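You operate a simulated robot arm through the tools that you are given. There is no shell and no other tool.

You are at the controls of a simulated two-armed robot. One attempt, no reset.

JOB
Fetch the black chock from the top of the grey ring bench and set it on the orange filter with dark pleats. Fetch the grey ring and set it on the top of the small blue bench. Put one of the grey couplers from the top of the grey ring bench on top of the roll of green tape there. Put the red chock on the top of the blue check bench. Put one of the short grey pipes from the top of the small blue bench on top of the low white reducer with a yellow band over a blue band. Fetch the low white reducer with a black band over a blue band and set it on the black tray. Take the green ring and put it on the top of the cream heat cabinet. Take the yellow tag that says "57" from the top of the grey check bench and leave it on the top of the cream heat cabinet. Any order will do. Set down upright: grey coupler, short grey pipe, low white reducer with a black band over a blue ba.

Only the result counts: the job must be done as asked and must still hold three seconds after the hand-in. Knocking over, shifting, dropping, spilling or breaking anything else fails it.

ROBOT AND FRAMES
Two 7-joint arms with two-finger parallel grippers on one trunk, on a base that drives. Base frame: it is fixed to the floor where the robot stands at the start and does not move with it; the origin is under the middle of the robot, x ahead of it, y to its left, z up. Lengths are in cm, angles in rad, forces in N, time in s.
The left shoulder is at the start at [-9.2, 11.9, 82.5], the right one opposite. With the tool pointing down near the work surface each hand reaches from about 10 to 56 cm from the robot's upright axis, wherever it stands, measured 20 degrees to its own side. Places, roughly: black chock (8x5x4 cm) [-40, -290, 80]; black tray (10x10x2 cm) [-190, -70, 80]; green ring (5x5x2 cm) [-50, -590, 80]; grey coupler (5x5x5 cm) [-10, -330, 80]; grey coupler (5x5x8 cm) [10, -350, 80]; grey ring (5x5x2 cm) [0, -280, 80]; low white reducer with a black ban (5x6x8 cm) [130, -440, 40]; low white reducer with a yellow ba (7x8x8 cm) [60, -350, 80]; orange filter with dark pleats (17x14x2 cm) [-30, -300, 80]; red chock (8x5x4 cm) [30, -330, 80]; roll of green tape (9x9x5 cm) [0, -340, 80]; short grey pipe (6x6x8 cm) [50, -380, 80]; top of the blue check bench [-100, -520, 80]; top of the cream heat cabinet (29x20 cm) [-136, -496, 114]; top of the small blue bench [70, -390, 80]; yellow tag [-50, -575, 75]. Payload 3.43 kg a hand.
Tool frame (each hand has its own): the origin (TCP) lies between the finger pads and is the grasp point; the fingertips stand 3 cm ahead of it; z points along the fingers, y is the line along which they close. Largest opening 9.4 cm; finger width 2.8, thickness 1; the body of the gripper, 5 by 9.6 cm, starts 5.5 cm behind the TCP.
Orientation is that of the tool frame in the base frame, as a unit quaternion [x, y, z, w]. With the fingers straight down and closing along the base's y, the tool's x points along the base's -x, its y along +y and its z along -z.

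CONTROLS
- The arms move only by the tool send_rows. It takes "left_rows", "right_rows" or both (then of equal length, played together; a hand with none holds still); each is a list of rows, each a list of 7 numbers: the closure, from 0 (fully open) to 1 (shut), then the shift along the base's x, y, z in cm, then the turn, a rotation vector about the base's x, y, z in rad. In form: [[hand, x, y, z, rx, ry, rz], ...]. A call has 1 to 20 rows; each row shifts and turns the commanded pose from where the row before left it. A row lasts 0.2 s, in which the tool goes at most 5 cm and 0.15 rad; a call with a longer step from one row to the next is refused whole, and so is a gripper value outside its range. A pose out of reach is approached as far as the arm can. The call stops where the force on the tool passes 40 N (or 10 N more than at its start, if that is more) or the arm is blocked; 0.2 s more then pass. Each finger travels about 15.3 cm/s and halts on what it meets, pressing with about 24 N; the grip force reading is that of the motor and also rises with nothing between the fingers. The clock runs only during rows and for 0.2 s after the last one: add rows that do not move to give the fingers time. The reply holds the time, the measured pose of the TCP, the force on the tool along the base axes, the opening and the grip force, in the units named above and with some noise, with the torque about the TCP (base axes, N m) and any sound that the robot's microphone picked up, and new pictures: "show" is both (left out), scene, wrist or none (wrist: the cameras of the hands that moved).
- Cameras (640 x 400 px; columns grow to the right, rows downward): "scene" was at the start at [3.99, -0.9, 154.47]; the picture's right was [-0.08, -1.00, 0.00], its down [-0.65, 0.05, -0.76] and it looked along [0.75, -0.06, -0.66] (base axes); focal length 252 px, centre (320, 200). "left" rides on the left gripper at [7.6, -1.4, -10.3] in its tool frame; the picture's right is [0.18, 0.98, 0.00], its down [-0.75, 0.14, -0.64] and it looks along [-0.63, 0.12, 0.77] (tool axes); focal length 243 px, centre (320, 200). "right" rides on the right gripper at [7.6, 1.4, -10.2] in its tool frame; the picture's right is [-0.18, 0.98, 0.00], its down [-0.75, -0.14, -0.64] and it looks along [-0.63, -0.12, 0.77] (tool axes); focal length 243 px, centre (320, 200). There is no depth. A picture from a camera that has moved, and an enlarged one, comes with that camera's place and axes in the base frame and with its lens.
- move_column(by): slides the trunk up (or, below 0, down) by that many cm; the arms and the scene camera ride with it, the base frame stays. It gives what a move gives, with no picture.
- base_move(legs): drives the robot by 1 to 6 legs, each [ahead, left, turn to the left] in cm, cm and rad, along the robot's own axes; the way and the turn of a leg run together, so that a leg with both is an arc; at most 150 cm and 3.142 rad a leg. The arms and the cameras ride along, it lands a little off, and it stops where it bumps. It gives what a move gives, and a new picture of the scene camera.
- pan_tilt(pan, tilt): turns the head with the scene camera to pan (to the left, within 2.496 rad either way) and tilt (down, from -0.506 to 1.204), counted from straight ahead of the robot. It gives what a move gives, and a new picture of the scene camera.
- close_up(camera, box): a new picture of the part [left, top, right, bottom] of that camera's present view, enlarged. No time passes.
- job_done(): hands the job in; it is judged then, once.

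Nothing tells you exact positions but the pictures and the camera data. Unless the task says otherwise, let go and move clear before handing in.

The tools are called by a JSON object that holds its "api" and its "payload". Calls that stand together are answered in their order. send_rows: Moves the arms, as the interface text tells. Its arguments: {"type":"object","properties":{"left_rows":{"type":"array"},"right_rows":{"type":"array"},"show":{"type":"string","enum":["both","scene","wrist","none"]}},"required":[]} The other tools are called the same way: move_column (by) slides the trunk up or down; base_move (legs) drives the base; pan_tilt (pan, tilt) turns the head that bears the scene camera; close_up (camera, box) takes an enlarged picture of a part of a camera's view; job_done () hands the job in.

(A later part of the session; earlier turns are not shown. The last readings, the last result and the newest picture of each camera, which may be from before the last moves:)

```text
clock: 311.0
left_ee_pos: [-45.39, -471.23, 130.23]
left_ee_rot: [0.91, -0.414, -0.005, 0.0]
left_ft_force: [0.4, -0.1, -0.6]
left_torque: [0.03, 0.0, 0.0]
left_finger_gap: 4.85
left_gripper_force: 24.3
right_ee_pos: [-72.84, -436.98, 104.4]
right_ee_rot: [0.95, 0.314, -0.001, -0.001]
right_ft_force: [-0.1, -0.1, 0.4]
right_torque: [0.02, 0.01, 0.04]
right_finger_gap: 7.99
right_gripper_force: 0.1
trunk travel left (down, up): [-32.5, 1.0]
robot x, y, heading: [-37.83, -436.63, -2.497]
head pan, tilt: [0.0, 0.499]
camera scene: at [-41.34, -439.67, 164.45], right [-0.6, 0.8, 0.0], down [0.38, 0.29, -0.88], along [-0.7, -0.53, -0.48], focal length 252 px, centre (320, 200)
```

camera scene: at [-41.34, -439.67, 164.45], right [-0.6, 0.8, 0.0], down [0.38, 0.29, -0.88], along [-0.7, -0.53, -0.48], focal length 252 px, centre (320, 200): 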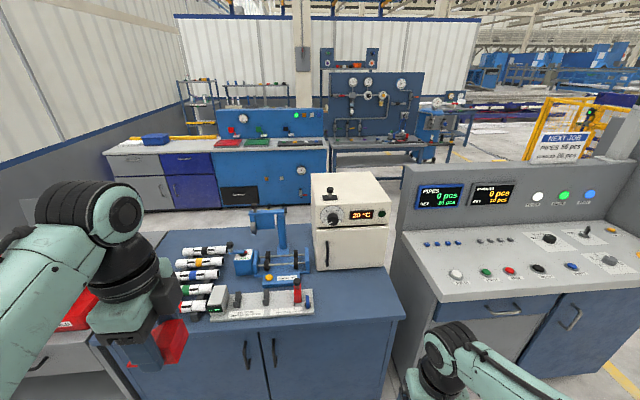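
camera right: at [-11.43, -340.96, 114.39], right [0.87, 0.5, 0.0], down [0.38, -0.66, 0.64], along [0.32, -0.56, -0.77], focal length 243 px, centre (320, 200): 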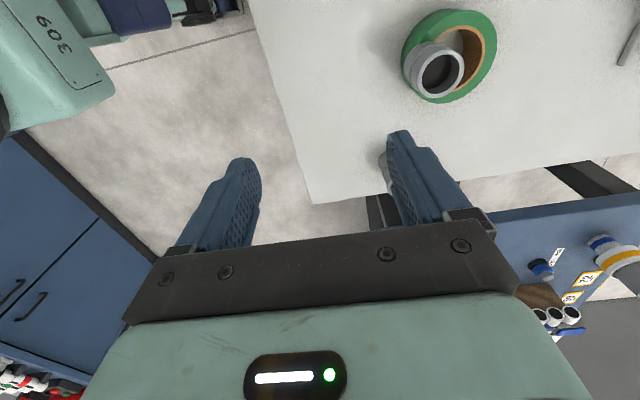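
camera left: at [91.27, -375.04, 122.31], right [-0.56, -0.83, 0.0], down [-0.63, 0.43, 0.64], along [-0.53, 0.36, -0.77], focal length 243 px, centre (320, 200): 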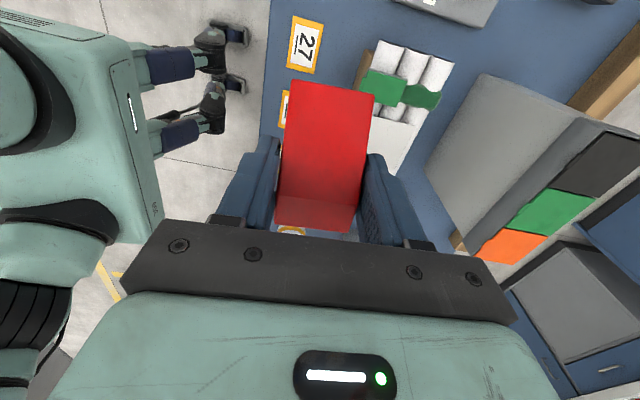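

Facing the blue check bench with the cream cabinet on it. There's a free area at its front right. I'll square up and approach.

{"api": "base_move", "payload": {"legs": [[0, 0, 0.066]]}}

{"api": "close_up", "payload": {"camera": "scene", "box": [150, 150, 430, 330]}}

```text
clock: 311.8
left_ee_pos: [-43.07, -471.79, 130.29]
left_ee_rot: [0.923, -0.384, -0.004, 0.0]
left_ft_force: [1.6, 0.3, -0.8]
left_torque: [-0.02, -0.02, -0.02]
left_finger_gap: 4.87
left_gripper_force: 24.0
right_ee_pos: [-72.54, -439.32, 104.47]
right_ee_rot: [0.939, 0.344, -0.001, -0.001]
right_ft_force: [0.4, 0.2, 0.1]
right_torque: [0.02, -0.01, 0.02]
right_finger_gap: 8.0
right_gripper_force: 0.1
trunk travel left (down, up): [-32.5, 1.0]
robot x, y, heading: [-37.68, -436.81, -2.432]
head pan, tilt: [0.0, 0.499]
camera scene: at [-41.14, -439.92, 164.45], right [-0.65, 0.76, 0.0], down [0.36, 0.31, -0.88], along [-0.67, -0.57, -0.48], focal length 252 px, centre (320, 200)
```

scene: 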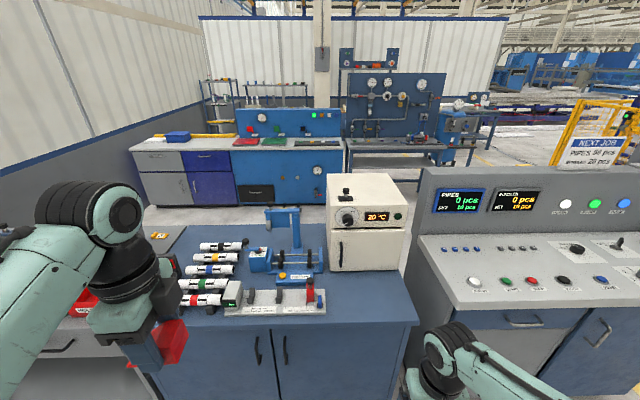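

```text
2.22 times, centred on (290, 240) of scene
camera zoom: at [-41.14, -439.92, 164.45], right [-0.65, 0.76, 0.0], down [0.36, 0.31, -0.88], along [-0.67, -0.57, -0.48], focal length 561 px, centre (387, 111)
```

zoom: 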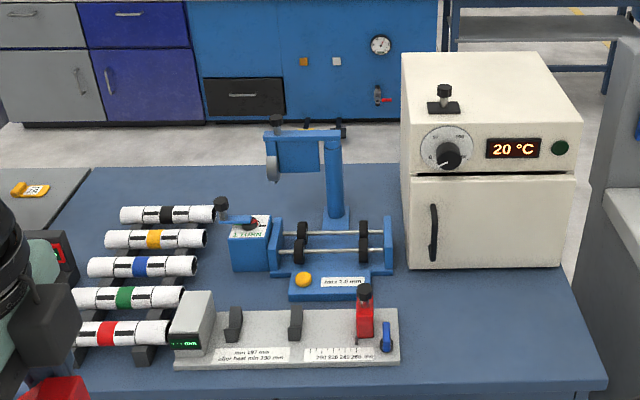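

I've got the layout: free bench area in front of the oven, about (fwd 74, right 20) from my camera. I'll shift right and approach, then set the red chock down there with the left hand.

{"api": "base_move", "payload": {"legs": [[0, -26, 0], [29, 0, 0]]}}

{"api": "pan_tilt", "payload": {"pan": 0, "tilt": 0.75}}

{"api": "send_rows", "payload": {"left_rows": [[1, 0, 0, 0, 0, 0, 0]], "right_rows": [[0.15, 0, 0, 0, 0, 0, 0]], "show": "wrist"}}

```text
clock: 316.4
left_ee_pos: [-82.25, -470.29, 130.22]
left_ee_rot: [0.923, -0.385, -0.004, 0.001]
left_ft_force: [0.3, -0.3, -0.8]
left_torque: [-0.01, 0.0, -0.01]
left_finger_gap: 4.85
left_gripper_force: 24.1
right_ee_pos: [-111.82, -437.85, 104.36]
right_ee_rot: [0.939, 0.343, -0.001, -0.001]
right_ft_force: [-1.2, -0.5, 0.6]
right_torque: [0.03, -0.01, 0.01]
right_finger_gap: 8.0
right_gripper_force: 0.1
trunk travel left (down, up): [-32.5, 1.0]
robot x, y, heading: [-76.7, -435.3, -2.433]
head pan, tilt: [0.0, 0.499]
camera scene: at [-80.27, -438.53, 164.44], right [-0.65, 0.76, 0.0], down [0.36, 0.31, -0.88], along [-0.67, -0.57, -0.48], focal length 252 px, centre (320, 200)
```

scene: 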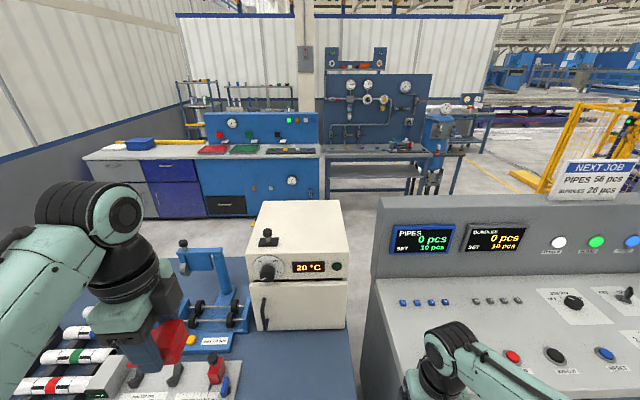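

```text
clock: 317.1
left_ee_pos: [-82.36, -470.46, 130.31]
left_ee_rot: [0.923, -0.385, -0.003, 0.002]
left_ft_force: [0.2, -0.3, -1.4]
left_torque: [0.01, -0.05, 0.0]
left_finger_gap: 4.86
left_gripper_force: 24.0
right_ee_pos: [-111.94, -437.86, 104.52]
right_ee_rot: [0.939, 0.343, 0.0, 0.0]
right_ft_force: [-0.6, 0.7, 0.2]
right_torque: [-0.03, 0.0, -0.01]
right_finger_gap: 7.98
right_gripper_force: 0.1
trunk travel left (down, up): [-32.5, 1.0]
robot x, y, heading: [-77.0, -435.33, -2.443]
head pan, tilt: [0.0, 0.75]
camera scene: at [-79.68, -438.04, 162.26], right [-0.65, 0.76, 0.0], down [0.52, 0.44, -0.73], along [-0.56, -0.47, -0.68], focal length 252 px, centre (320, 200)
```

scene: 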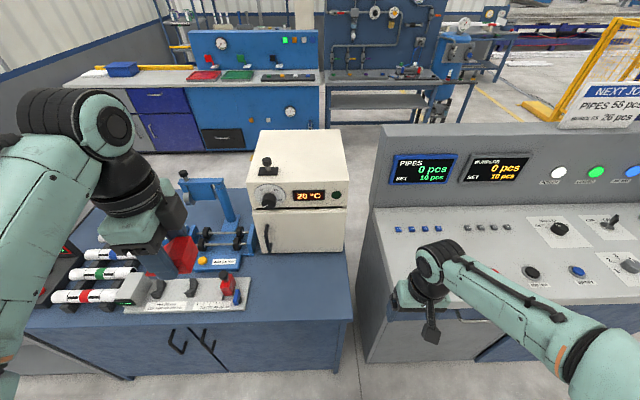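

```text
clock: 317.5
left_ee_pos: [-82.39, -470.38, 130.23]
left_ee_rot: [0.923, -0.386, -0.003, 0.002]
left_ft_force: [-0.4, 0.5, -0.9]
left_torque: [-0.01, 0.0, -0.02]
left_finger_gap: 4.85
left_gripper_force: 24.0
right_ee_pos: [-111.79, -437.92, 104.42]
right_ee_rot: [0.94, 0.342, 0.0, -0.001]
right_ft_force: [-0.8, -0.4, 0.0]
right_torque: [-0.04, -0.01, 0.06]
right_finger_gap: 7.99
right_gripper_force: 0.1
trunk travel left (down, up): [-32.5, 1.0]
robot x, y, heading: [-76.5, -435.36, -2.433]
head pan, tilt: [0.0, 0.75]
camera right: at [-105.09, -434.11, 114.51], right [0.49, -0.87, 0.0], down [-0.67, -0.38, 0.64], along [-0.56, -0.31, -0.77], focal length 243 px, centre (320, 200)
camera left: at [-75.93, -474.84, 140.43], right [-0.57, -0.82, 0.0], down [-0.63, 0.44, 0.65], along [-0.53, 0.37, -0.76], focal length 243 px, centre (320, 200)
```

right: 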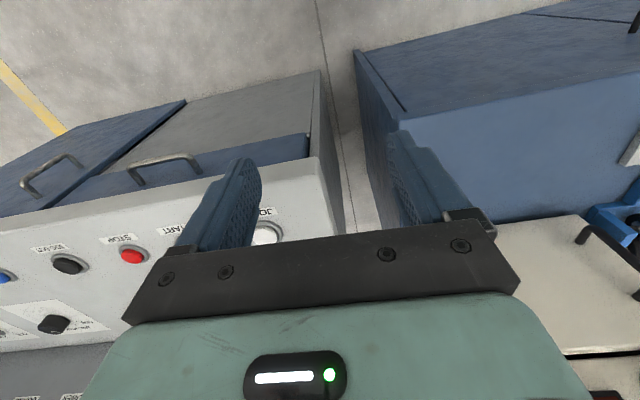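
left: 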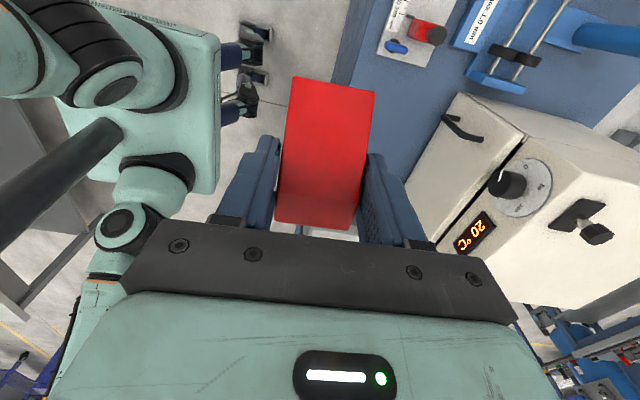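

Lowering the left hand in the free space in front of the bench first, then right and forward over the clear spot.

{"api": "send_rows", "payload": {"left_rows": [[1, 0, 0, -2, 0, 0, 0], [1, 0, 0, -3.5, 0, 0, 0], [1, 0, 0, -3.5, 0, 0, 0], [1, 0, 0, -3.5, 0, 0, 0], [1, 0, 0, -3.5, 0, 0, 0], [1, 0, 0, -3.5, 0, 0, 0], [1, 0, 0, -3.5, 0, 0, 0], [1, 0, 0, -3.5, 0, 0, 0], [1, 0, 0, -3.5, 0, 0, 0], [1, -2.6, 3.05, 0, 0, 0, 0], [1, -2.6, 3.05, 0, 0, 0, 0], [1, -2.6, 3.05, 0, 0, 0, 0], [1, -2.6, 3.05, 0, 0, 0, 0], [1, 0, 0, 0, 0, 0, 0]], "show": "both"}}

```text
clock: 320.5
left_ee_pos: [-92.69, -458.36, 100.35]
left_ee_rot: [0.923, -0.384, -0.005, 0.003]
left_ft_force: [0.1, -0.9, 0.4]
left_torque: [0.0, 0.03, -0.03]
left_finger_gap: 4.84
left_gripper_force: 24.1
right_ee_pos: [-111.71, -438.04, 104.44]
right_ee_rot: [0.939, 0.343, 0.0, -0.002]
right_ft_force: [-0.2, 0.0, 1.0]
right_torque: [0.01, 0.04, -0.02]
right_finger_gap: 8.0
right_gripper_force: 0.1
trunk travel left (down, up): [-32.5, 1.0]
robot x, y, heading: [-76.42, -435.38, -2.437]
head pan, tilt: [0.0, 0.75]
camera scene: at [-79.61, -438.06, 162.26], right [-0.65, 0.76, 0.0], down [0.52, 0.44, -0.73], along [-0.56, -0.47, -0.68], focal length 252 px, centre (320, 200)
camera left: at [-86.33, -462.7, 110.44], right [-0.57, -0.82, 0.0], down [-0.62, 0.44, 0.65], along [-0.53, 0.37, -0.76], focal length 243 px, centre (320, 200)
```

scene: 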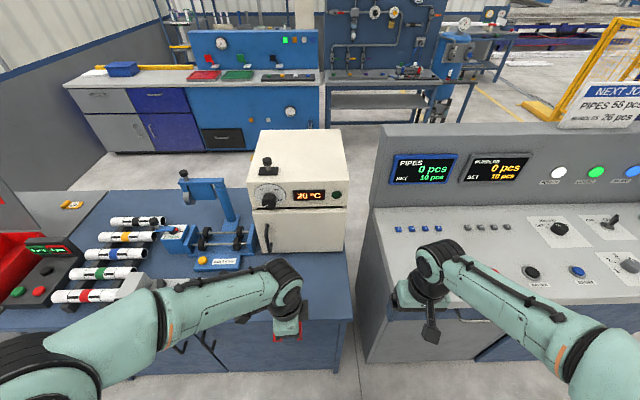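
left: 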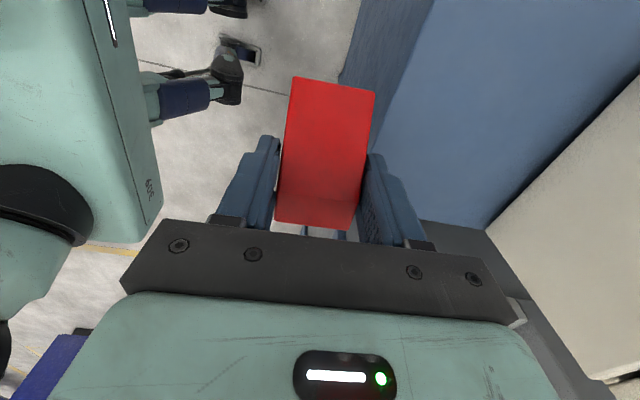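

{"api": "send_rows", "payload": {"left_rows": [[1, -1.4, -1.2, 0, 0, 0, 0], [1, -2.8, -2.34, -0.5, 0, 0, 0], [1, -2.8, -2.34, -0.5, 0, 0, 0], [1, -2.8, -2.34, -1, 0, 0, 0], [1, -2.8, -2.34, -1, 0, 0, 0], [1, -2.8, -2.34, -1, 0, 0, 0], [1, -1.4, -1.2, -1, 0, 0, 0], [1, 0, 0, 0, 0, 0, 0]], "show": "both"}}

```text
clock: 322.3
left_ee_pos: [-109.46, -472.32, 95.31]
left_ee_rot: [0.923, -0.385, -0.003, 0.001]
left_ft_force: [-0.6, 0.2, -1.3]
left_torque: [-0.03, -0.01, -0.01]
left_finger_gap: 4.86
left_gripper_force: 23.9
right_ee_pos: [-111.75, -437.9, 104.45]
right_ee_rot: [0.939, 0.344, 0.0, -0.001]
right_ft_force: [-0.1, 1.4, 0.1]
right_torque: [0.0, 0.0, -0.01]
right_finger_gap: 8.02
right_gripper_force: 0.1
trunk travel left (down, up): [-32.5, 1.0]
robot x, y, heading: [-76.89, -435.36, -2.437]
head pan, tilt: [0.0, 0.75]
camera scene: at [-79.65, -438.02, 162.26], right [-0.65, 0.76, 0.0], down [0.52, 0.44, -0.73], along [-0.56, -0.47, -0.68], focal length 252 px, centre (320, 200)
camera left: at [-103.06, -476.85, 105.44], right [-0.57, -0.82, 0.0], down [-0.63, 0.44, 0.65], along [-0.53, 0.37, -0.76], focal length 243 px, centre (320, 200)
```

scene: 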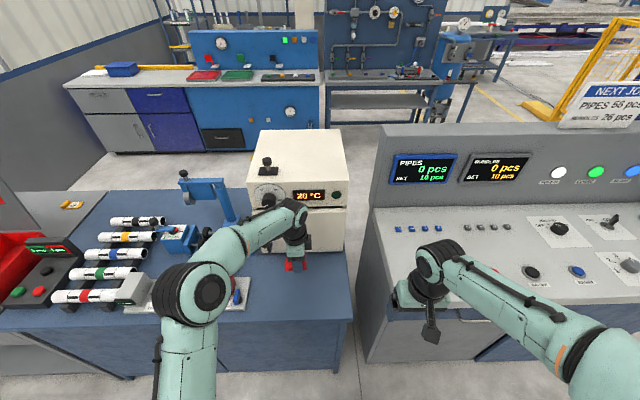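
left: 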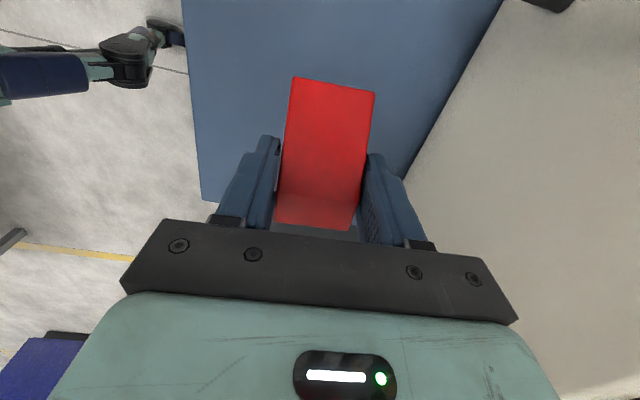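

{"api": "send_rows", "payload": {"left_rows": [[1, 0, 0, -2, 0, 0, 0], [1, 0, 0, -3, 0, 0, 0], [1, 0, 0, -3, 0, 0, 0], [1, 0, 0, -2, 0, 0, 0], [1, 0, 0, -0.8, 0, 0, 0], [1, 0, 0, 0, 0, 0, 0]], "show": "wrist"}}

{"api": "send_rows", "payload": {"left_rows": [[1, 0, 0, -0.3, 0, 0, 0], [1, 0, 0, -0.3, 0, 0, 0], [1, 0, 0, 0, 0, 0, 0]], "show": "none"}}

{"api": "send_rows", "payload": {"left_rows": [[1, 0, 0, -0.2, 0, 0, 0], [1, 0, 0, 0, 0, 0, 0]], "show": "none"}}

```text
clock: 323.7
left_ee_pos: [-109.55, -472.28, 84.44]
left_ee_rot: [0.923, -0.385, -0.003, 0.002]
left_ft_force: [-0.4, 0.2, -2.0]
left_torque: [0.03, 0.01, 0.0]
left_finger_gap: 4.86
left_gripper_force: 23.9
right_ee_pos: [-111.74, -437.97, 104.43]
right_ee_rot: [0.94, 0.342, 0.0, -0.001]
right_ft_force: [-0.8, -0.5, -1.0]
right_torque: [0.01, 0.01, 0.01]
right_finger_gap: 8.03
right_gripper_force: 0.1
trunk travel left (down, up): [-32.5, 1.0]
robot x, y, heading: [-76.81, -435.51, -2.436]
head pan, tilt: [0.0, 0.75]
camera left: at [-103.14, -476.72, 94.64], right [-0.57, -0.82, 0.0], down [-0.63, 0.44, 0.65], along [-0.53, 0.37, -0.76], focal length 243 px, centre (320, 200)
```

left: 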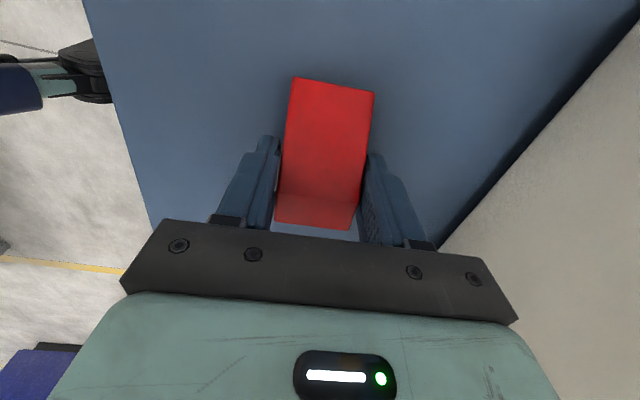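

```text
clock: 324.5
left_ee_pos: [-109.43, -472.21, 83.92]
left_ee_rot: [0.923, -0.385, -0.003, 0.001]
left_ft_force: [-0.2, 0.1, -1.2]
left_torque: [-0.02, 0.0, 0.0]
left_finger_gap: 4.86
left_gripper_force: 24.2
right_ee_pos: [-111.89, -437.85, 104.45]
right_ee_rot: [0.939, 0.343, -0.001, -0.001]
right_ft_force: [0.0, -0.4, 0.7]
right_torque: [0.0, 0.01, -0.01]
right_finger_gap: 7.99
right_gripper_force: 0.1
trunk travel left (down, up): [-32.5, 1.0]
robot x, y, heading: [-76.78, -435.38, -2.437]
head pan, tilt: [0.0, 0.75]
```

```text
clock: 325.1
left_ee_pos: [-109.46, -472.34, 83.66]
left_ee_rot: [0.923, -0.385, -0.004, 0.001]
left_ft_force: [-0.2, 0.5, -1.4]
left_torque: [0.0, -0.01, 0.04]
left_finger_gap: 4.84
left_gripper_force: 24.1
right_ee_pos: [-111.88, -437.99, 104.42]
right_ee_rot: [0.939, 0.343, 0.0, -0.001]
right_ft_force: [0.5, 0.5, -0.5]
right_torque: [-0.03, -0.04, 0.01]
right_finger_gap: 7.98
right_gripper_force: 0.0
trunk travel left (down, up): [-32.5, 1.0]
robot x, y, heading: [-76.71, -435.43, -2.443]
head pan, tilt: [0.0, 0.75]
```

{"api": "send_rows", "payload": {"left_rows": [[1, 0, 0, -0.2, 0, 0, 0], [1, 0, 0, 0, 0, 0, 0]], "show": "none"}}

{"api": "send_rows", "payload": {"left_rows": [[1, 0, 0, -0.2, 0, 0, 0], [1, 0, 0, 0, 0, 0, 0]], "show": "none"}}

```text
clock: 325.7
left_ee_pos: [-109.48, -472.17, 83.58]
left_ee_rot: [0.923, -0.385, -0.005, 0.002]
left_ft_force: [0.8, -0.8, 9.6]
left_torque: [-0.29, -0.34, 0.01]
left_finger_gap: 4.87
left_gripper_force: 24.0
right_ee_pos: [-111.65, -437.87, 104.33]
right_ee_rot: [0.939, 0.343, -0.001, 0.0]
right_ft_force: [0.4, 0.0, -0.4]
right_torque: [0.01, 0.01, -0.04]
right_finger_gap: 8.0
right_gripper_force: 0.1
trunk travel left (down, up): [-32.5, 1.0]
robot x, y, heading: [-77.0, -435.64, -2.436]
head pan, tilt: [0.0, 0.75]
```

```text
clock: 326.3
left_ee_pos: [-109.64, -472.33, 83.45]
left_ee_rot: [0.923, -0.384, -0.006, 0.003]
left_ft_force: [-2.4, -3.9, 16.7]
left_torque: [0.11, 0.09, 0.05]
left_finger_gap: 4.87
left_gripper_force: 23.7
right_ee_pos: [-111.88, -437.84, 104.46]
right_ee_rot: [0.939, 0.343, -0.001, -0.001]
right_ft_force: [0.5, -0.7, 0.4]
right_torque: [-0.03, 0.02, -0.02]
right_finger_gap: 7.98
right_gripper_force: 0.1
trunk travel left (down, up): [-32.5, 1.0]
robot x, y, heading: [-76.55, -435.34, -2.437]
head pan, tilt: [0.0, 0.75]
```

The chock is on the bench. Releasing, going straight up, then pulling back.

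{"api": "send_rows", "payload": {"left_rows": [[1, 0, 0, 0.15, 0, 0, 0], [0.45, 0, 0, 0, 0, 0, 0], [0.35, 0, 0, 0, 0, 0, 0], [0.2, 0, 0, 0, 0, 0, 0], [0.1, 0, 0, 0, 0, 0, 0], [0.1, 0, 0, 1, 0, 0, 0], [0.1, 0, 0, 2, 0, 0, 0], [0.1, 0, 0, 3, 0, 0, 0], [0.1, 0, 0, 4, 0, 0, 0], [0.1, 0, 0, 3, 0, 0, 0], [0.1, 2.5, 2, 1, 0, 0, 0], [0.1, 3, 2.5, 0, 0, 0, 0], [0.1, 3, 2.5, 0, 0, 0, 0], [0.1, 3, 2.5, 0, 0, 0, 0], [0.1, 3, 2.5, 0, 0, 0, 0], [0.1, 2, 1.6, 0, 0, 0, 0], [0.1, 0, 0, 0, 0, 0, 0]], "show": "scene"}}

{"api": "close_up", "payload": {"camera": "scene", "box": [160, 110, 380, 330]}}

```text
clock: 329.9
left_ee_pos: [-92.93, -458.68, 97.46]
left_ee_rot: [0.923, -0.384, -0.005, 0.002]
left_ft_force: [-0.6, -0.1, 0.4]
left_torque: [0.0, -0.02, 0.02]
left_finger_gap: 8.46
left_gripper_force: 0.1
right_ee_pos: [-111.89, -437.89, 104.51]
right_ee_rot: [0.939, 0.343, -0.001, -0.001]
right_ft_force: [0.6, -0.5, 0.4]
right_torque: [0.01, -0.01, 0.01]
right_finger_gap: 8.01
right_gripper_force: 0.0
trunk travel left (down, up): [-32.5, 1.0]
robot x, y, heading: [-76.77, -435.28, -2.432]
head pan, tilt: [0.0, 0.75]
camera scene: at [-79.7, -438.04, 162.26], right [-0.65, 0.76, 0.0], down [0.52, 0.44, -0.73], along [-0.56, -0.47, -0.68], focal length 252 px, centre (320, 200)
```

scene: 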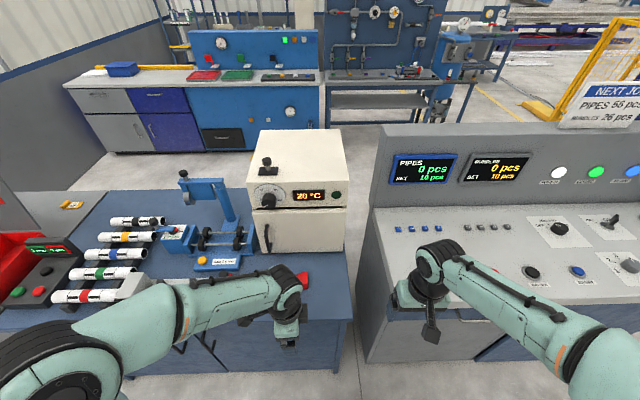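

```text
1.82 times, centred on (270, 220) of scene
camera zoom: at [-79.7, -438.04, 162.26], right [-0.65, 0.76, 0.0], down [0.52, 0.44, -0.73], along [-0.56, -0.47, -0.68], focal length 459 px, centre (411, 164)
```

zoom: 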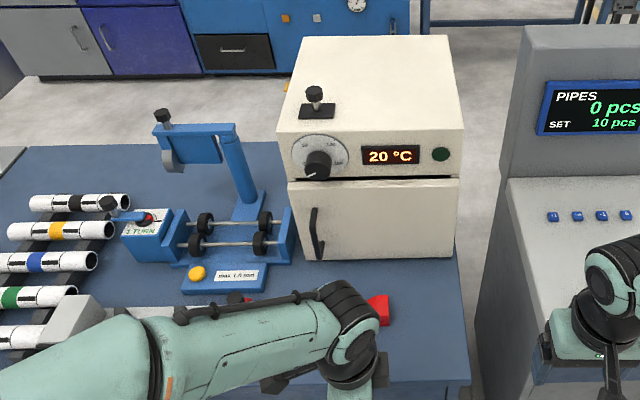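

The red chock is placed on the blue check bench. Next I back off and go left to the grey check bench to look at the green ring and the "57" tag.

{"api": "base_move", "payload": {"legs": [[-22, 0, 0], [0, 125, 0]]}}

{"api": "pan_tilt", "payload": {"pan": 0, "tilt": 0.55}}

```text
clock: 342.6
left_ee_pos: [7.74, -541.01, 97.45]
left_ee_rot: [0.927, -0.376, -0.003, 0.001]
left_ft_force: [0.2, 0.3, 0.1]
left_torque: [-0.01, -0.03, -0.01]
left_finger_gap: 8.47
left_gripper_force: 0.1
right_ee_pos: [-11.54, -520.63, 104.37]
right_ee_rot: [0.936, 0.352, -0.001, -0.001]
right_ft_force: [0.4, -0.3, -0.1]
right_torque: [0.0, 0.03, -0.02]
right_finger_gap: 8.0
right_gripper_force: 0.0
trunk travel left (down, up): [-32.5, 1.0]
robot x, y, heading: [23.31, -517.18, -2.417]
head pan, tilt: [0.0, 0.75]
camera scene: at [20.59, -520.05, 162.26], right [-0.66, 0.75, 0.0], down [0.51, 0.45, -0.73], along [-0.55, -0.48, -0.68], focal length 252 px, centre (320, 200)
```

scene: 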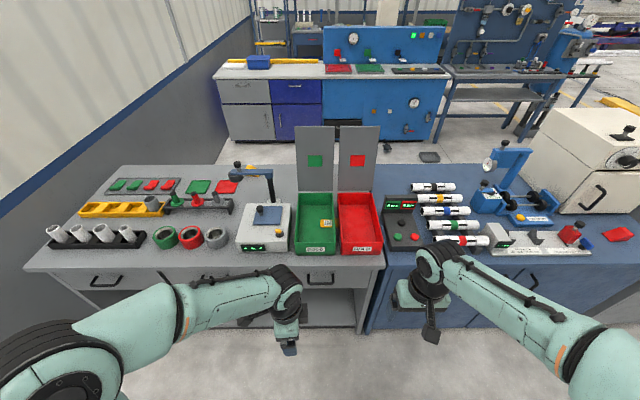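

```text
clock: 343.4
left_ee_pos: [7.62, -541.05, 97.53]
left_ee_rot: [0.927, -0.376, -0.004, 0.001]
left_ft_force: [-0.7, 0.6, 0.2]
left_torque: [0.01, 0.0, 0.0]
left_finger_gap: 8.46
left_gripper_force: 0.1
right_ee_pos: [-11.54, -520.49, 104.35]
right_ee_rot: [0.936, 0.352, 0.0, -0.001]
right_ft_force: [-0.6, -0.4, -0.1]
right_torque: [0.0, 0.06, -0.02]
right_finger_gap: 7.99
right_gripper_force: 0.0
trunk travel left (down, up): [-32.5, 1.0]
robot x, y, heading: [23.54, -517.46, -2.413]
head pan, tilt: [0.0, 0.55]
camera scene: at [20.07, -520.51, 163.99], right [-0.66, 0.75, 0.0], down [0.39, 0.35, -0.85], along [-0.64, -0.57, -0.52], focal length 252 px, centre (320, 200)
```

scene: 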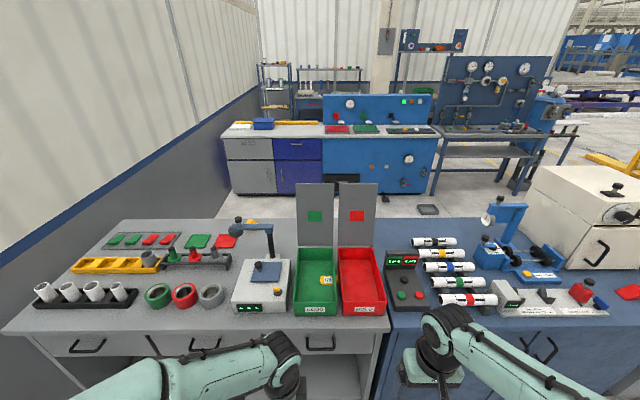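

{"api": "close_up", "payload": {"camera": "scene", "box": [120, 210, 400, 350]}}

{"api": "close_up", "payload": {"camera": "scene", "box": [280, 240, 400, 330]}}

{"api": "close_up", "payload": {"camera": "scene", "box": [120, 260, 260, 330]}}

```text
2.29 times, centred on (260, 280) of scene
camera zoom: at [20.07, -520.51, 163.99], right [-0.66, 0.75, 0.0], down [0.39, 0.35, -0.85], along [-0.64, -0.57, -0.52], focal length 577 px, centre (457, 17)
```

zoom: 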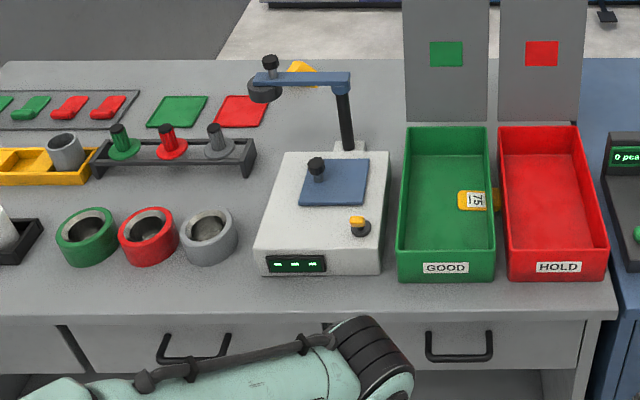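

```text
4.44 times, centred on (340, 285) of scene
camera zoom: at [20.07, -520.51, 163.99], right [-0.66, 0.75, 0.0], down [0.39, 0.35, -0.85], along [-0.64, -0.57, -0.52], focal length 1121 px, centre (231, -178)
```

zoom: 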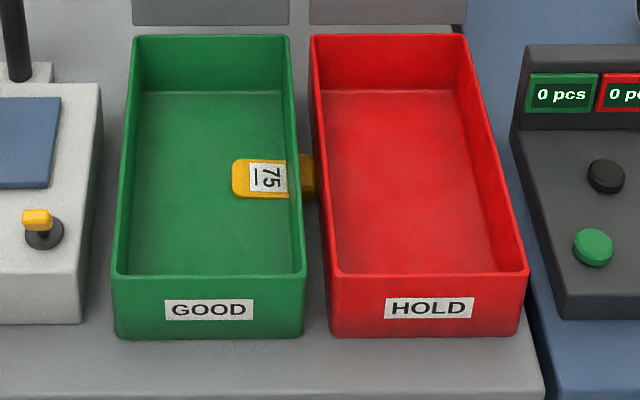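

```text
4.57 times, centred on (190, 295) of scene
camera zoom: at [20.07, -520.51, 163.99], right [-0.66, 0.75, 0.0], down [0.39, 0.35, -0.85], along [-0.64, -0.57, -0.52], focal length 1153 px, centre (914, -234)
```

zoom: 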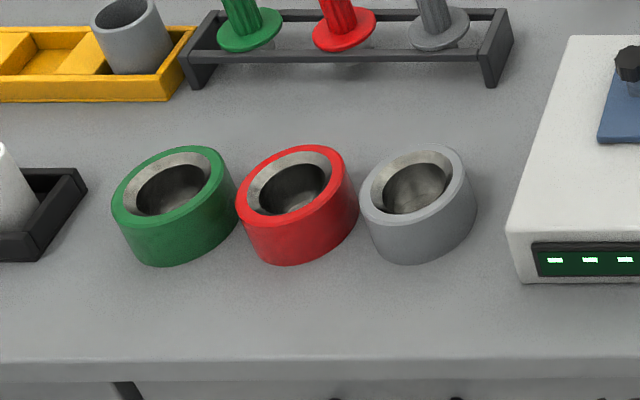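

There's a yellow tag lying in the green bin whose digits I must read carefully (57 or 75), and I earlier saw another yellow tag further back. Zooming in.

{"api": "close_up", "payload": {"camera": "scene", "box": [325, 268, 350, 286]}}

{"api": "close_up", "payload": {"camera": "scene", "box": [220, 210, 300, 270]}}

{"api": "close_up", "payload": {"camera": "scene", "box": [60, 210, 200, 310]}}

```text
16.00 times, centred on (338, 277) of scene
camera zoom: at [20.07, -520.51, 163.99], right [-0.66, 0.75, 0.0], down [0.39, 0.35, -0.85], along [-0.64, -0.57, -0.52], focal length 4036 px, centre (40, -1032)
```

zoom: 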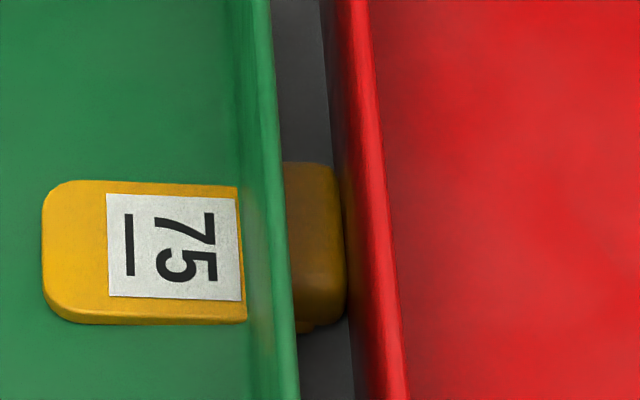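

```text
6.67 times, centred on (260, 240) of scene
camera zoom: at [20.07, -520.51, 163.99], right [-0.66, 0.75, 0.0], down [0.39, 0.35, -0.85], along [-0.64, -0.57, -0.52], focal length 1682 px, centre (720, -67)
```

zoom: 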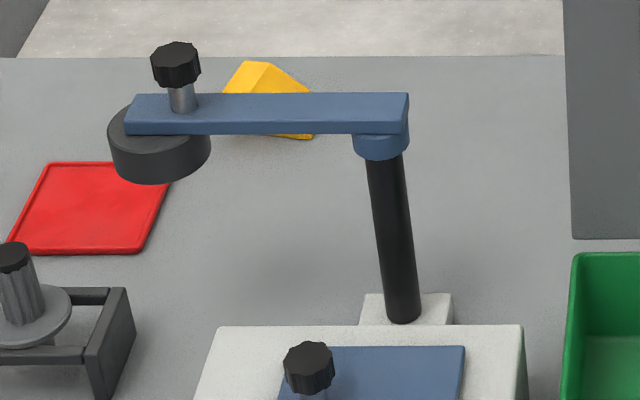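

```text
4.00 times, centred on (130, 260) of scene
camera zoom: at [20.07, -520.51, 163.99], right [-0.66, 0.75, 0.0], down [0.39, 0.35, -0.85], along [-0.64, -0.57, -0.52], focal length 1009 px, centre (1080, -40)
```

zoom: 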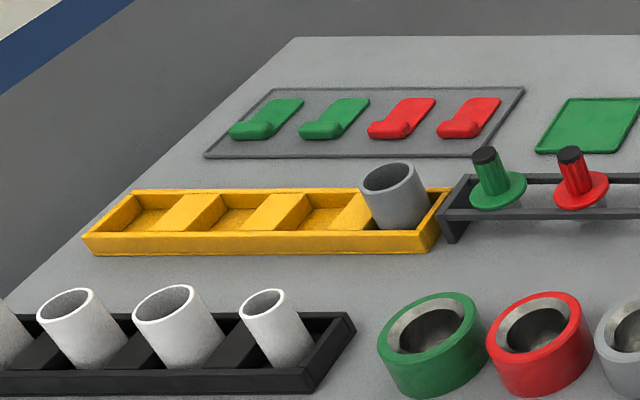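

That tag reads "75" (underline marks the bottom), so it's a decoy. The other yellow tag is behind the red bin's plate; I'll move right to read it.

{"api": "base_move", "payload": {"legs": [[0, -75, 0]]}}

{"api": "pan_tilt", "payload": {"pan": 0.4, "tilt": 0.5}}

```text
clock: 350.3
left_ee_pos: [-41.92, -485.0, 97.48]
left_ee_rot: [0.927, -0.376, -0.004, 0.001]
left_ft_force: [-0.2, 0.2, 0.3]
left_torque: [-0.01, 0.0, 0.01]
left_finger_gap: 8.48
left_gripper_force: 0.1
right_ee_pos: [-61.24, -464.45, 104.35]
right_ee_rot: [0.936, 0.351, -0.001, -0.002]
right_ft_force: [-0.1, -0.9, -0.5]
right_torque: [0.05, 0.05, 0.02]
right_finger_gap: 7.98
right_gripper_force: 0.1
trunk travel left (down, up): [-32.5, 1.0]
robot x, y, heading: [-26.22, -461.14, -2.417]
head pan, tilt: [0.0, 0.55]
camera scene: at [-29.52, -464.48, 163.99], right [-0.66, 0.75, 0.0], down [0.39, 0.35, -0.85], along [-0.64, -0.56, -0.52], focal length 252 px, centre (320, 200)
```

scene: 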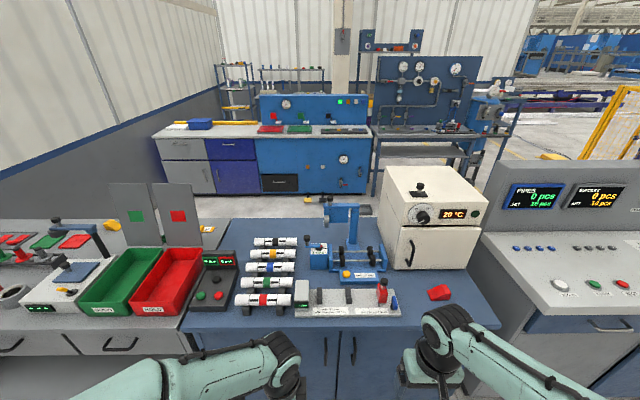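

```text
clock: 351.2
left_ee_pos: [-42.02, -485.01, 97.41]
left_ee_rot: [0.926, -0.376, -0.005, 0.001]
left_ft_force: [-0.8, -0.1, -0.3]
left_torque: [0.02, 0.03, -0.01]
left_finger_gap: 8.48
left_gripper_force: 0.0
right_ee_pos: [-61.15, -464.49, 104.48]
right_ee_rot: [0.937, 0.35, 0.0, -0.001]
right_ft_force: [-0.1, 0.2, 0.2]
right_torque: [0.02, 0.0, -0.02]
right_finger_gap: 7.97
right_gripper_force: 0.0
trunk travel left (down, up): [-32.5, 1.0]
robot x, y, heading: [-26.38, -461.34, -2.419]
head pan, tilt: [0.4, 0.499]
camera scene: at [-26.74, -466.73, 164.45], right [-0.9, 0.43, 0.0], down [0.21, 0.43, -0.88], along [-0.38, -0.79, -0.48], focal length 252 px, centre (320, 200)
```

scene: 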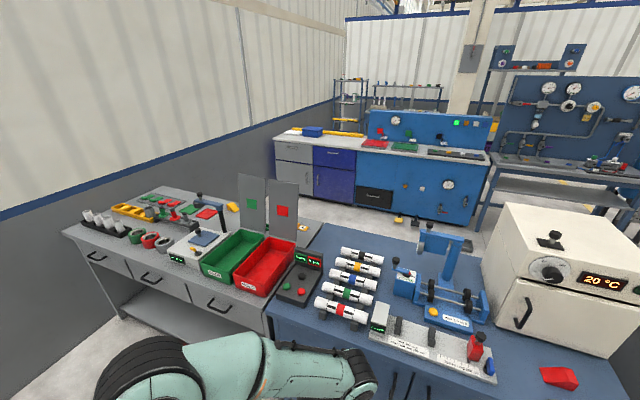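

{"api": "close_up", "payload": {"camera": "scene", "box": [290, 215, 325, 240]}}

{"api": "close_up", "payload": {"camera": "scene", "box": [160, 160, 340, 300]}}

```text
16.00 times, centred on (308, 228) of scene
camera zoom: at [-26.74, -466.73, 164.45], right [-0.9, 0.43, 0.0], down [0.21, 0.43, -0.88], along [-0.38, -0.79, -0.48], focal length 4036 px, centre (520, -240)
```

zoom: 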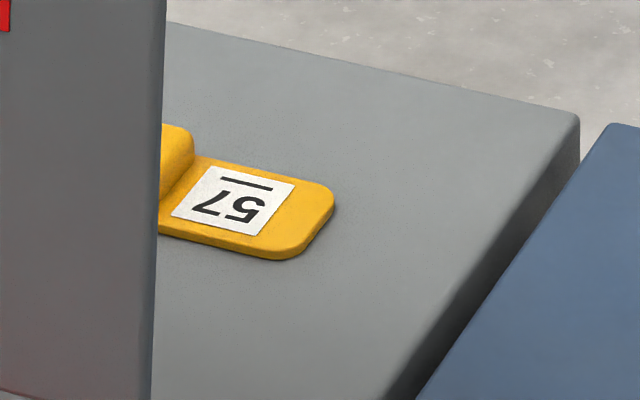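

```text
2.86 times, centred on (250, 230) of scene
camera zoom: at [-26.74, -466.73, 164.45], right [-0.9, 0.43, 0.0], down [0.21, 0.43, -0.88], along [-0.38, -0.79, -0.48], focal length 721 px, centre (520, 114)
```

zoom: 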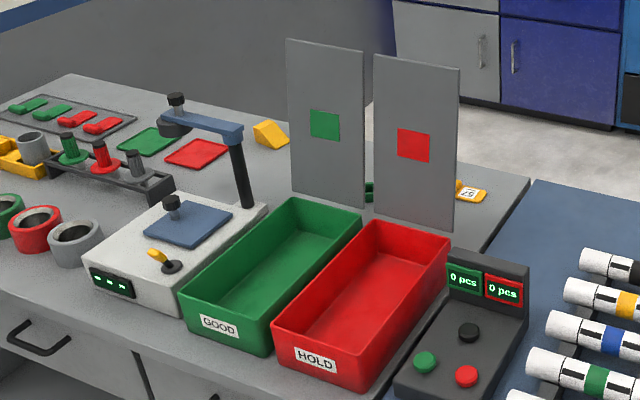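

That one reads "57" (upside-down, underline confirms) and sits behind the red bin's plate; the small green ring sits behind the plates too. Both, and the oven's top, are better reached from the rear. I'll drive around the console's right end to the back aisle.

{"api": "pan_tilt", "payload": {"pan": 0, "tilt": 0.4}}

{"api": "base_move", "payload": {"legs": [[-5, 0, 0], [0, -136, 0], [0, -130, 0]]}}

```text
clock: 352.1
left_ee_pos: [-42.0, -484.88, 97.58]
left_ee_rot: [0.926, -0.377, -0.004, 0.001]
left_ft_force: [0.6, -0.9, -0.9]
left_torque: [0.03, 0.02, -0.03]
left_finger_gap: 8.48
left_gripper_force: 0.0
right_ee_pos: [-61.2, -464.57, 104.35]
right_ee_rot: [0.936, 0.351, 0.0, -0.001]
right_ft_force: [0.6, -0.2, 0.1]
right_torque: [0.02, -0.02, 0.0]
right_finger_gap: 7.99
right_gripper_force: 0.1
trunk travel left (down, up): [-32.5, 1.0]
robot x, y, heading: [-26.14, -461.26, -2.419]
head pan, tilt: [0.0, 0.4]
camera scene: at [-29.72, -464.68, 165.36], right [-0.66, 0.75, 0.0], down [0.29, 0.26, -0.92], along [-0.69, -0.61, -0.39], focal length 252 px, centre (320, 200)
```

scene: 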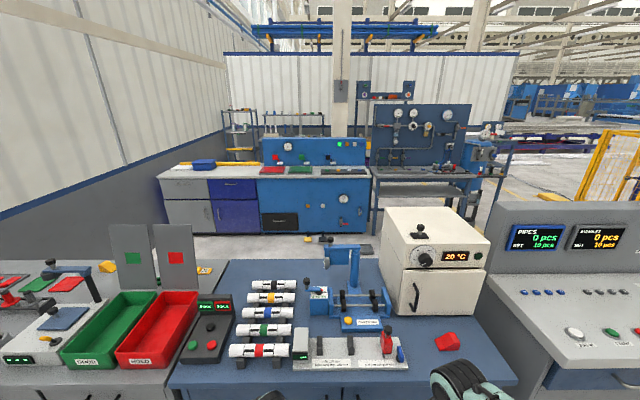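

```text
clock: 376.1
left_ee_pos: [-215.62, -279.73, 97.49]
left_ee_rot: [0.926, -0.378, -0.004, 0.001]
left_ft_force: [-0.1, 0.4, -0.1]
left_torque: [0.0, 0.02, 0.0]
left_finger_gap: 8.47
left_gripper_force: 0.0
right_ee_pos: [-234.76, -259.17, 104.33]
right_ee_rot: [0.937, 0.349, -0.001, 0.0]
right_ft_force: [0.2, -0.3, 0.1]
right_torque: [0.02, 0.01, 0.02]
right_finger_gap: 7.98
right_gripper_force: 0.0
trunk travel left (down, up): [-32.5, 1.0]
robot x, y, heading: [-199.73, -256.1, -2.423]
head pan, tilt: [0.0, 0.4]
camera scene: at [-203.27, -259.5, 165.37], right [-0.66, 0.75, 0.0], down [0.29, 0.26, -0.92], along [-0.69, -0.61, -0.39], focal length 252 px, centre (320, 200)
```

scene: 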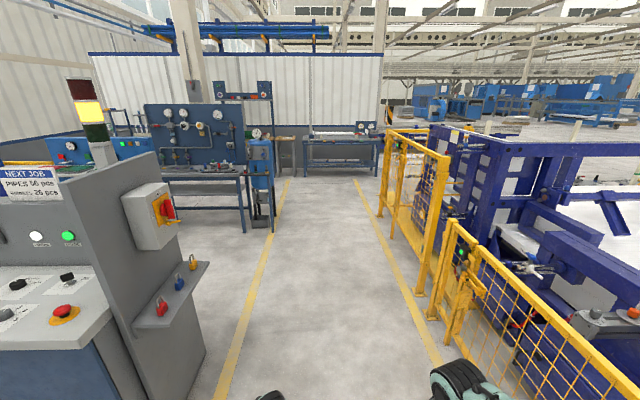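

The console's side shelf sticks out on the left; the fence is on the right. I'll shift right 18 cm to mid-lane and drive forward past the console.

{"api": "base_move", "payload": {"legs": [[0, -18, 0], [110, 0, 0], [105, 0, 0]]}}

{"api": "pan_tilt", "payload": {"pan": 1.5, "tilt": 0.4}}

```text
clock: 388.6
left_ee_pos: [-388.04, -408.91, 97.61]
left_ee_rot: [0.926, -0.376, -0.004, 0.001]
left_ft_force: [0.6, 0.7, -0.2]
left_torque: [0.01, -0.02, 0.02]
left_finger_gap: 8.47
left_gripper_force: 0.0
right_ee_pos: [-407.21, -388.26, 104.52]
right_ee_rot: [0.936, 0.352, 0.0, -0.001]
right_ft_force: [0.7, -1.2, -0.3]
right_torque: [0.02, 0.02, 0.02]
right_finger_gap: 7.99
right_gripper_force: 0.2
trunk travel left (down, up): [-32.5, 1.0]
robot x, y, heading: [-372.26, -385.02, -2.418]
head pan, tilt: [0.0, 0.4]
camera scene: at [-375.83, -388.54, 165.36], right [-0.66, 0.75, 0.0], down [0.29, 0.26, -0.92], along [-0.69, -0.61, -0.39], focal length 252 px, centre (320, 200)
```

scene: 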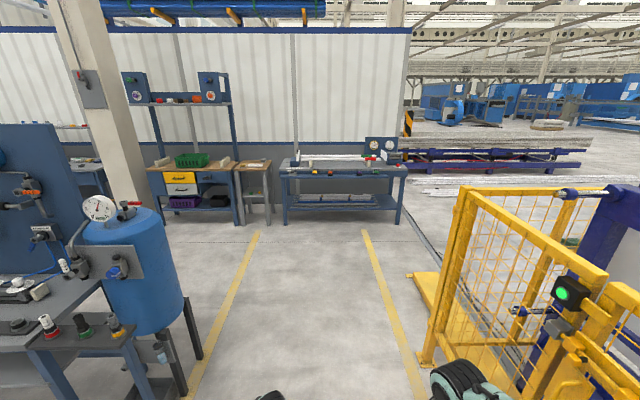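

```text
clock: 390.2
left_ee_pos: [-388.06, -408.85, 97.58]
left_ee_rot: [0.926, -0.376, -0.004, 0.001]
left_ft_force: [-0.3, 0.6, -1.0]
left_torque: [-0.03, 0.01, 0.03]
left_finger_gap: 8.45
left_gripper_force: 0.0
right_ee_pos: [-407.22, -388.39, 104.48]
right_ee_rot: [0.937, 0.35, 0.0, -0.001]
right_ft_force: [0.4, 0.4, 0.7]
right_torque: [-0.04, -0.03, 0.02]
right_finger_gap: 8.0
right_gripper_force: 0.2
trunk travel left (down, up): [-32.5, 1.0]
robot x, y, heading: [-372.1, -385.38, -2.419]
head pan, tilt: [1.499, 0.4]
camera scene: at [-363.28, -389.78, 165.37], right [-0.8, -0.61, 0.0], down [-0.24, 0.31, -0.92], along [0.56, -0.73, -0.39], focal length 252 px, centre (320, 200)
```

scene: 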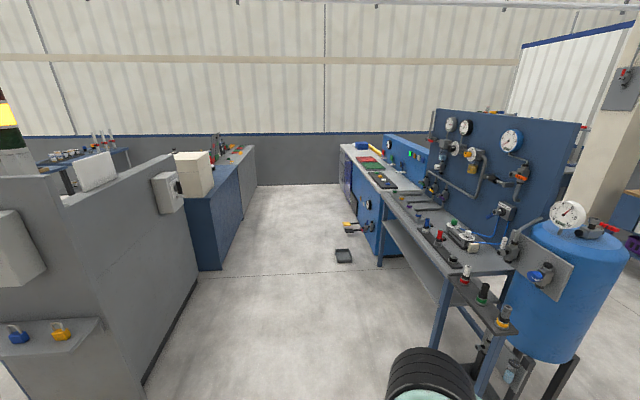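

The rear aisle (about 170 cm wide) is clear. I'll back up a little to its middle, strafe left, and turn to face the rear of the benches.

{"api": "base_move", "payload": {"legs": [[-20, 0, 0], [0, 130, 0], [0, 130, 0], [0, 0, 3.13]]}}

{"api": "pan_tilt", "payload": {"pan": 0, "tilt": 0.6}}

```text
clock: 421.4
left_ee_pos: [-169.6, -541.67, 97.44]
left_ee_rot: [0.38, 0.925, 0.001, 0.004]
left_ft_force: [-0.1, 0.1, -0.9]
left_torque: [0.02, 0.0, 0.0]
left_finger_gap: 8.45
left_gripper_force: 0.0
right_ee_pos: [-150.4, -562.37, 104.41]
right_ee_rot: [-0.348, 0.937, -0.001, 0.0]
right_ft_force: [-0.5, 0.4, 0.4]
right_torque: [0.02, 0.02, 0.04]
right_finger_gap: 8.01
right_gripper_force: 0.0
trunk travel left (down, up): [-32.5, 1.0]
robot x, y, heading: [-185.63, -565.2, 0.717]
head pan, tilt: [1.499, 0.4]
camera scene: at [-194.51, -561.04, 165.37], right [0.8, 0.6, 0.0], down [0.23, -0.31, -0.92], along [-0.55, 0.74, -0.39], focal length 252 px, centre (320, 200)
```

scene: 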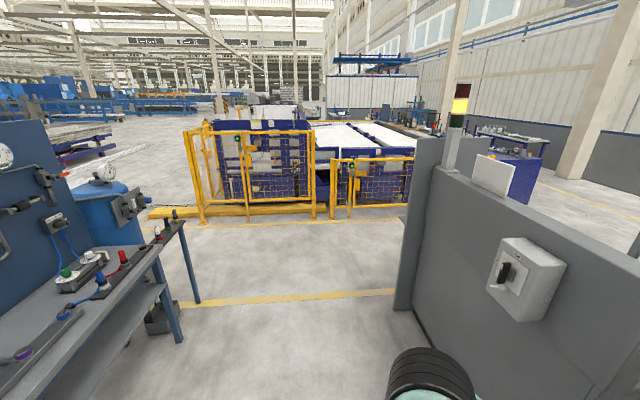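

```text
clock: 423.0
left_ee_pos: [-169.42, -541.81, 97.5]
left_ee_rot: [0.379, 0.925, 0.001, 0.004]
left_ft_force: [0.4, 0.5, 0.9]
left_torque: [-0.03, 0.02, 0.0]
left_finger_gap: 8.47
left_gripper_force: 0.0
right_ee_pos: [-150.37, -562.35, 104.35]
right_ee_rot: [-0.349, 0.937, -0.001, 0.0]
right_ft_force: [-0.3, 0.0, -0.4]
right_torque: [0.02, 0.01, 0.0]
right_finger_gap: 7.99
right_gripper_force: 0.0
trunk travel left (down, up): [-32.5, 1.0]
robot x, y, heading: [-185.7, -565.54, 0.716]
head pan, tilt: [0.0, 0.6]
camera scene: at [-182.28, -562.63, 163.54], right [0.66, -0.75, 0.0], down [-0.43, -0.37, -0.83], along [0.62, 0.54, -0.56], focal length 252 px, centre (320, 200)
```

scene: 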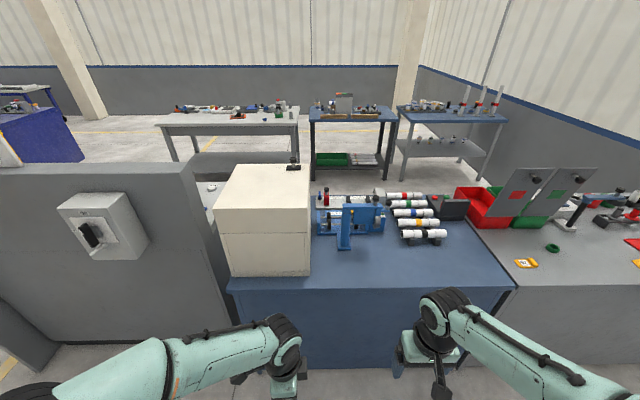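

From behind, the tag "57" and the green ring are both in the open near the rear edge, and the oven top is close. Zooming.

{"api": "close_up", "payload": {"camera": "scene", "box": [480, 220, 640, 320]}}

{"api": "close_up", "payload": {"camera": "scene", "box": [190, 140, 350, 300]}}

```text
4.00 times, centred on (560, 270) of scene
camera zoom: at [-182.28, -562.63, 163.54], right [0.66, -0.75, 0.0], down [-0.43, -0.37, -0.83], along [0.62, 0.54, -0.56], focal length 1009 px, centre (-640, -80)
```

zoom: 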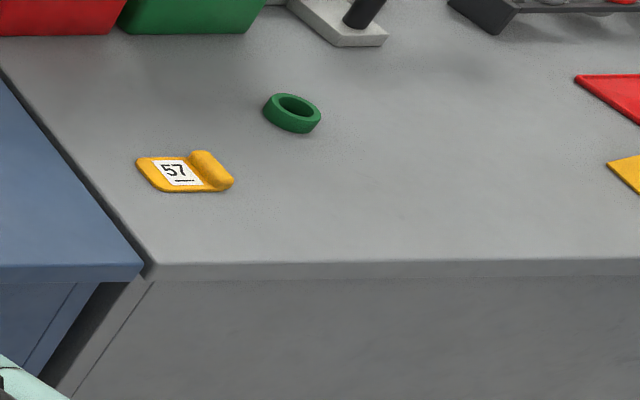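

```text
2.50 times, centred on (270, 220) of scene
camera zoom: at [-182.28, -562.63, 163.54], right [0.66, -0.75, 0.0], down [-0.43, -0.37, -0.83], along [0.62, 0.54, -0.56], focal length 631 px, centre (445, 150)
```

zoom: 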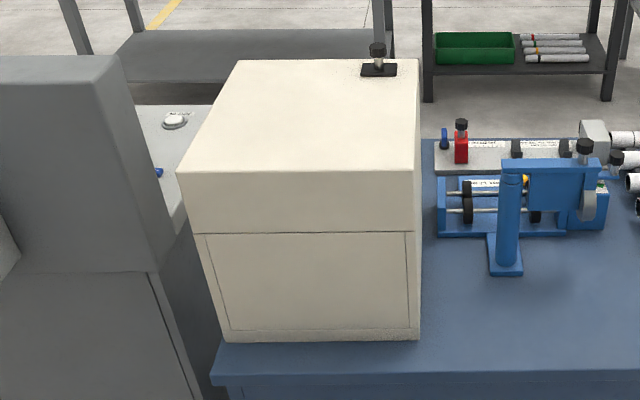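

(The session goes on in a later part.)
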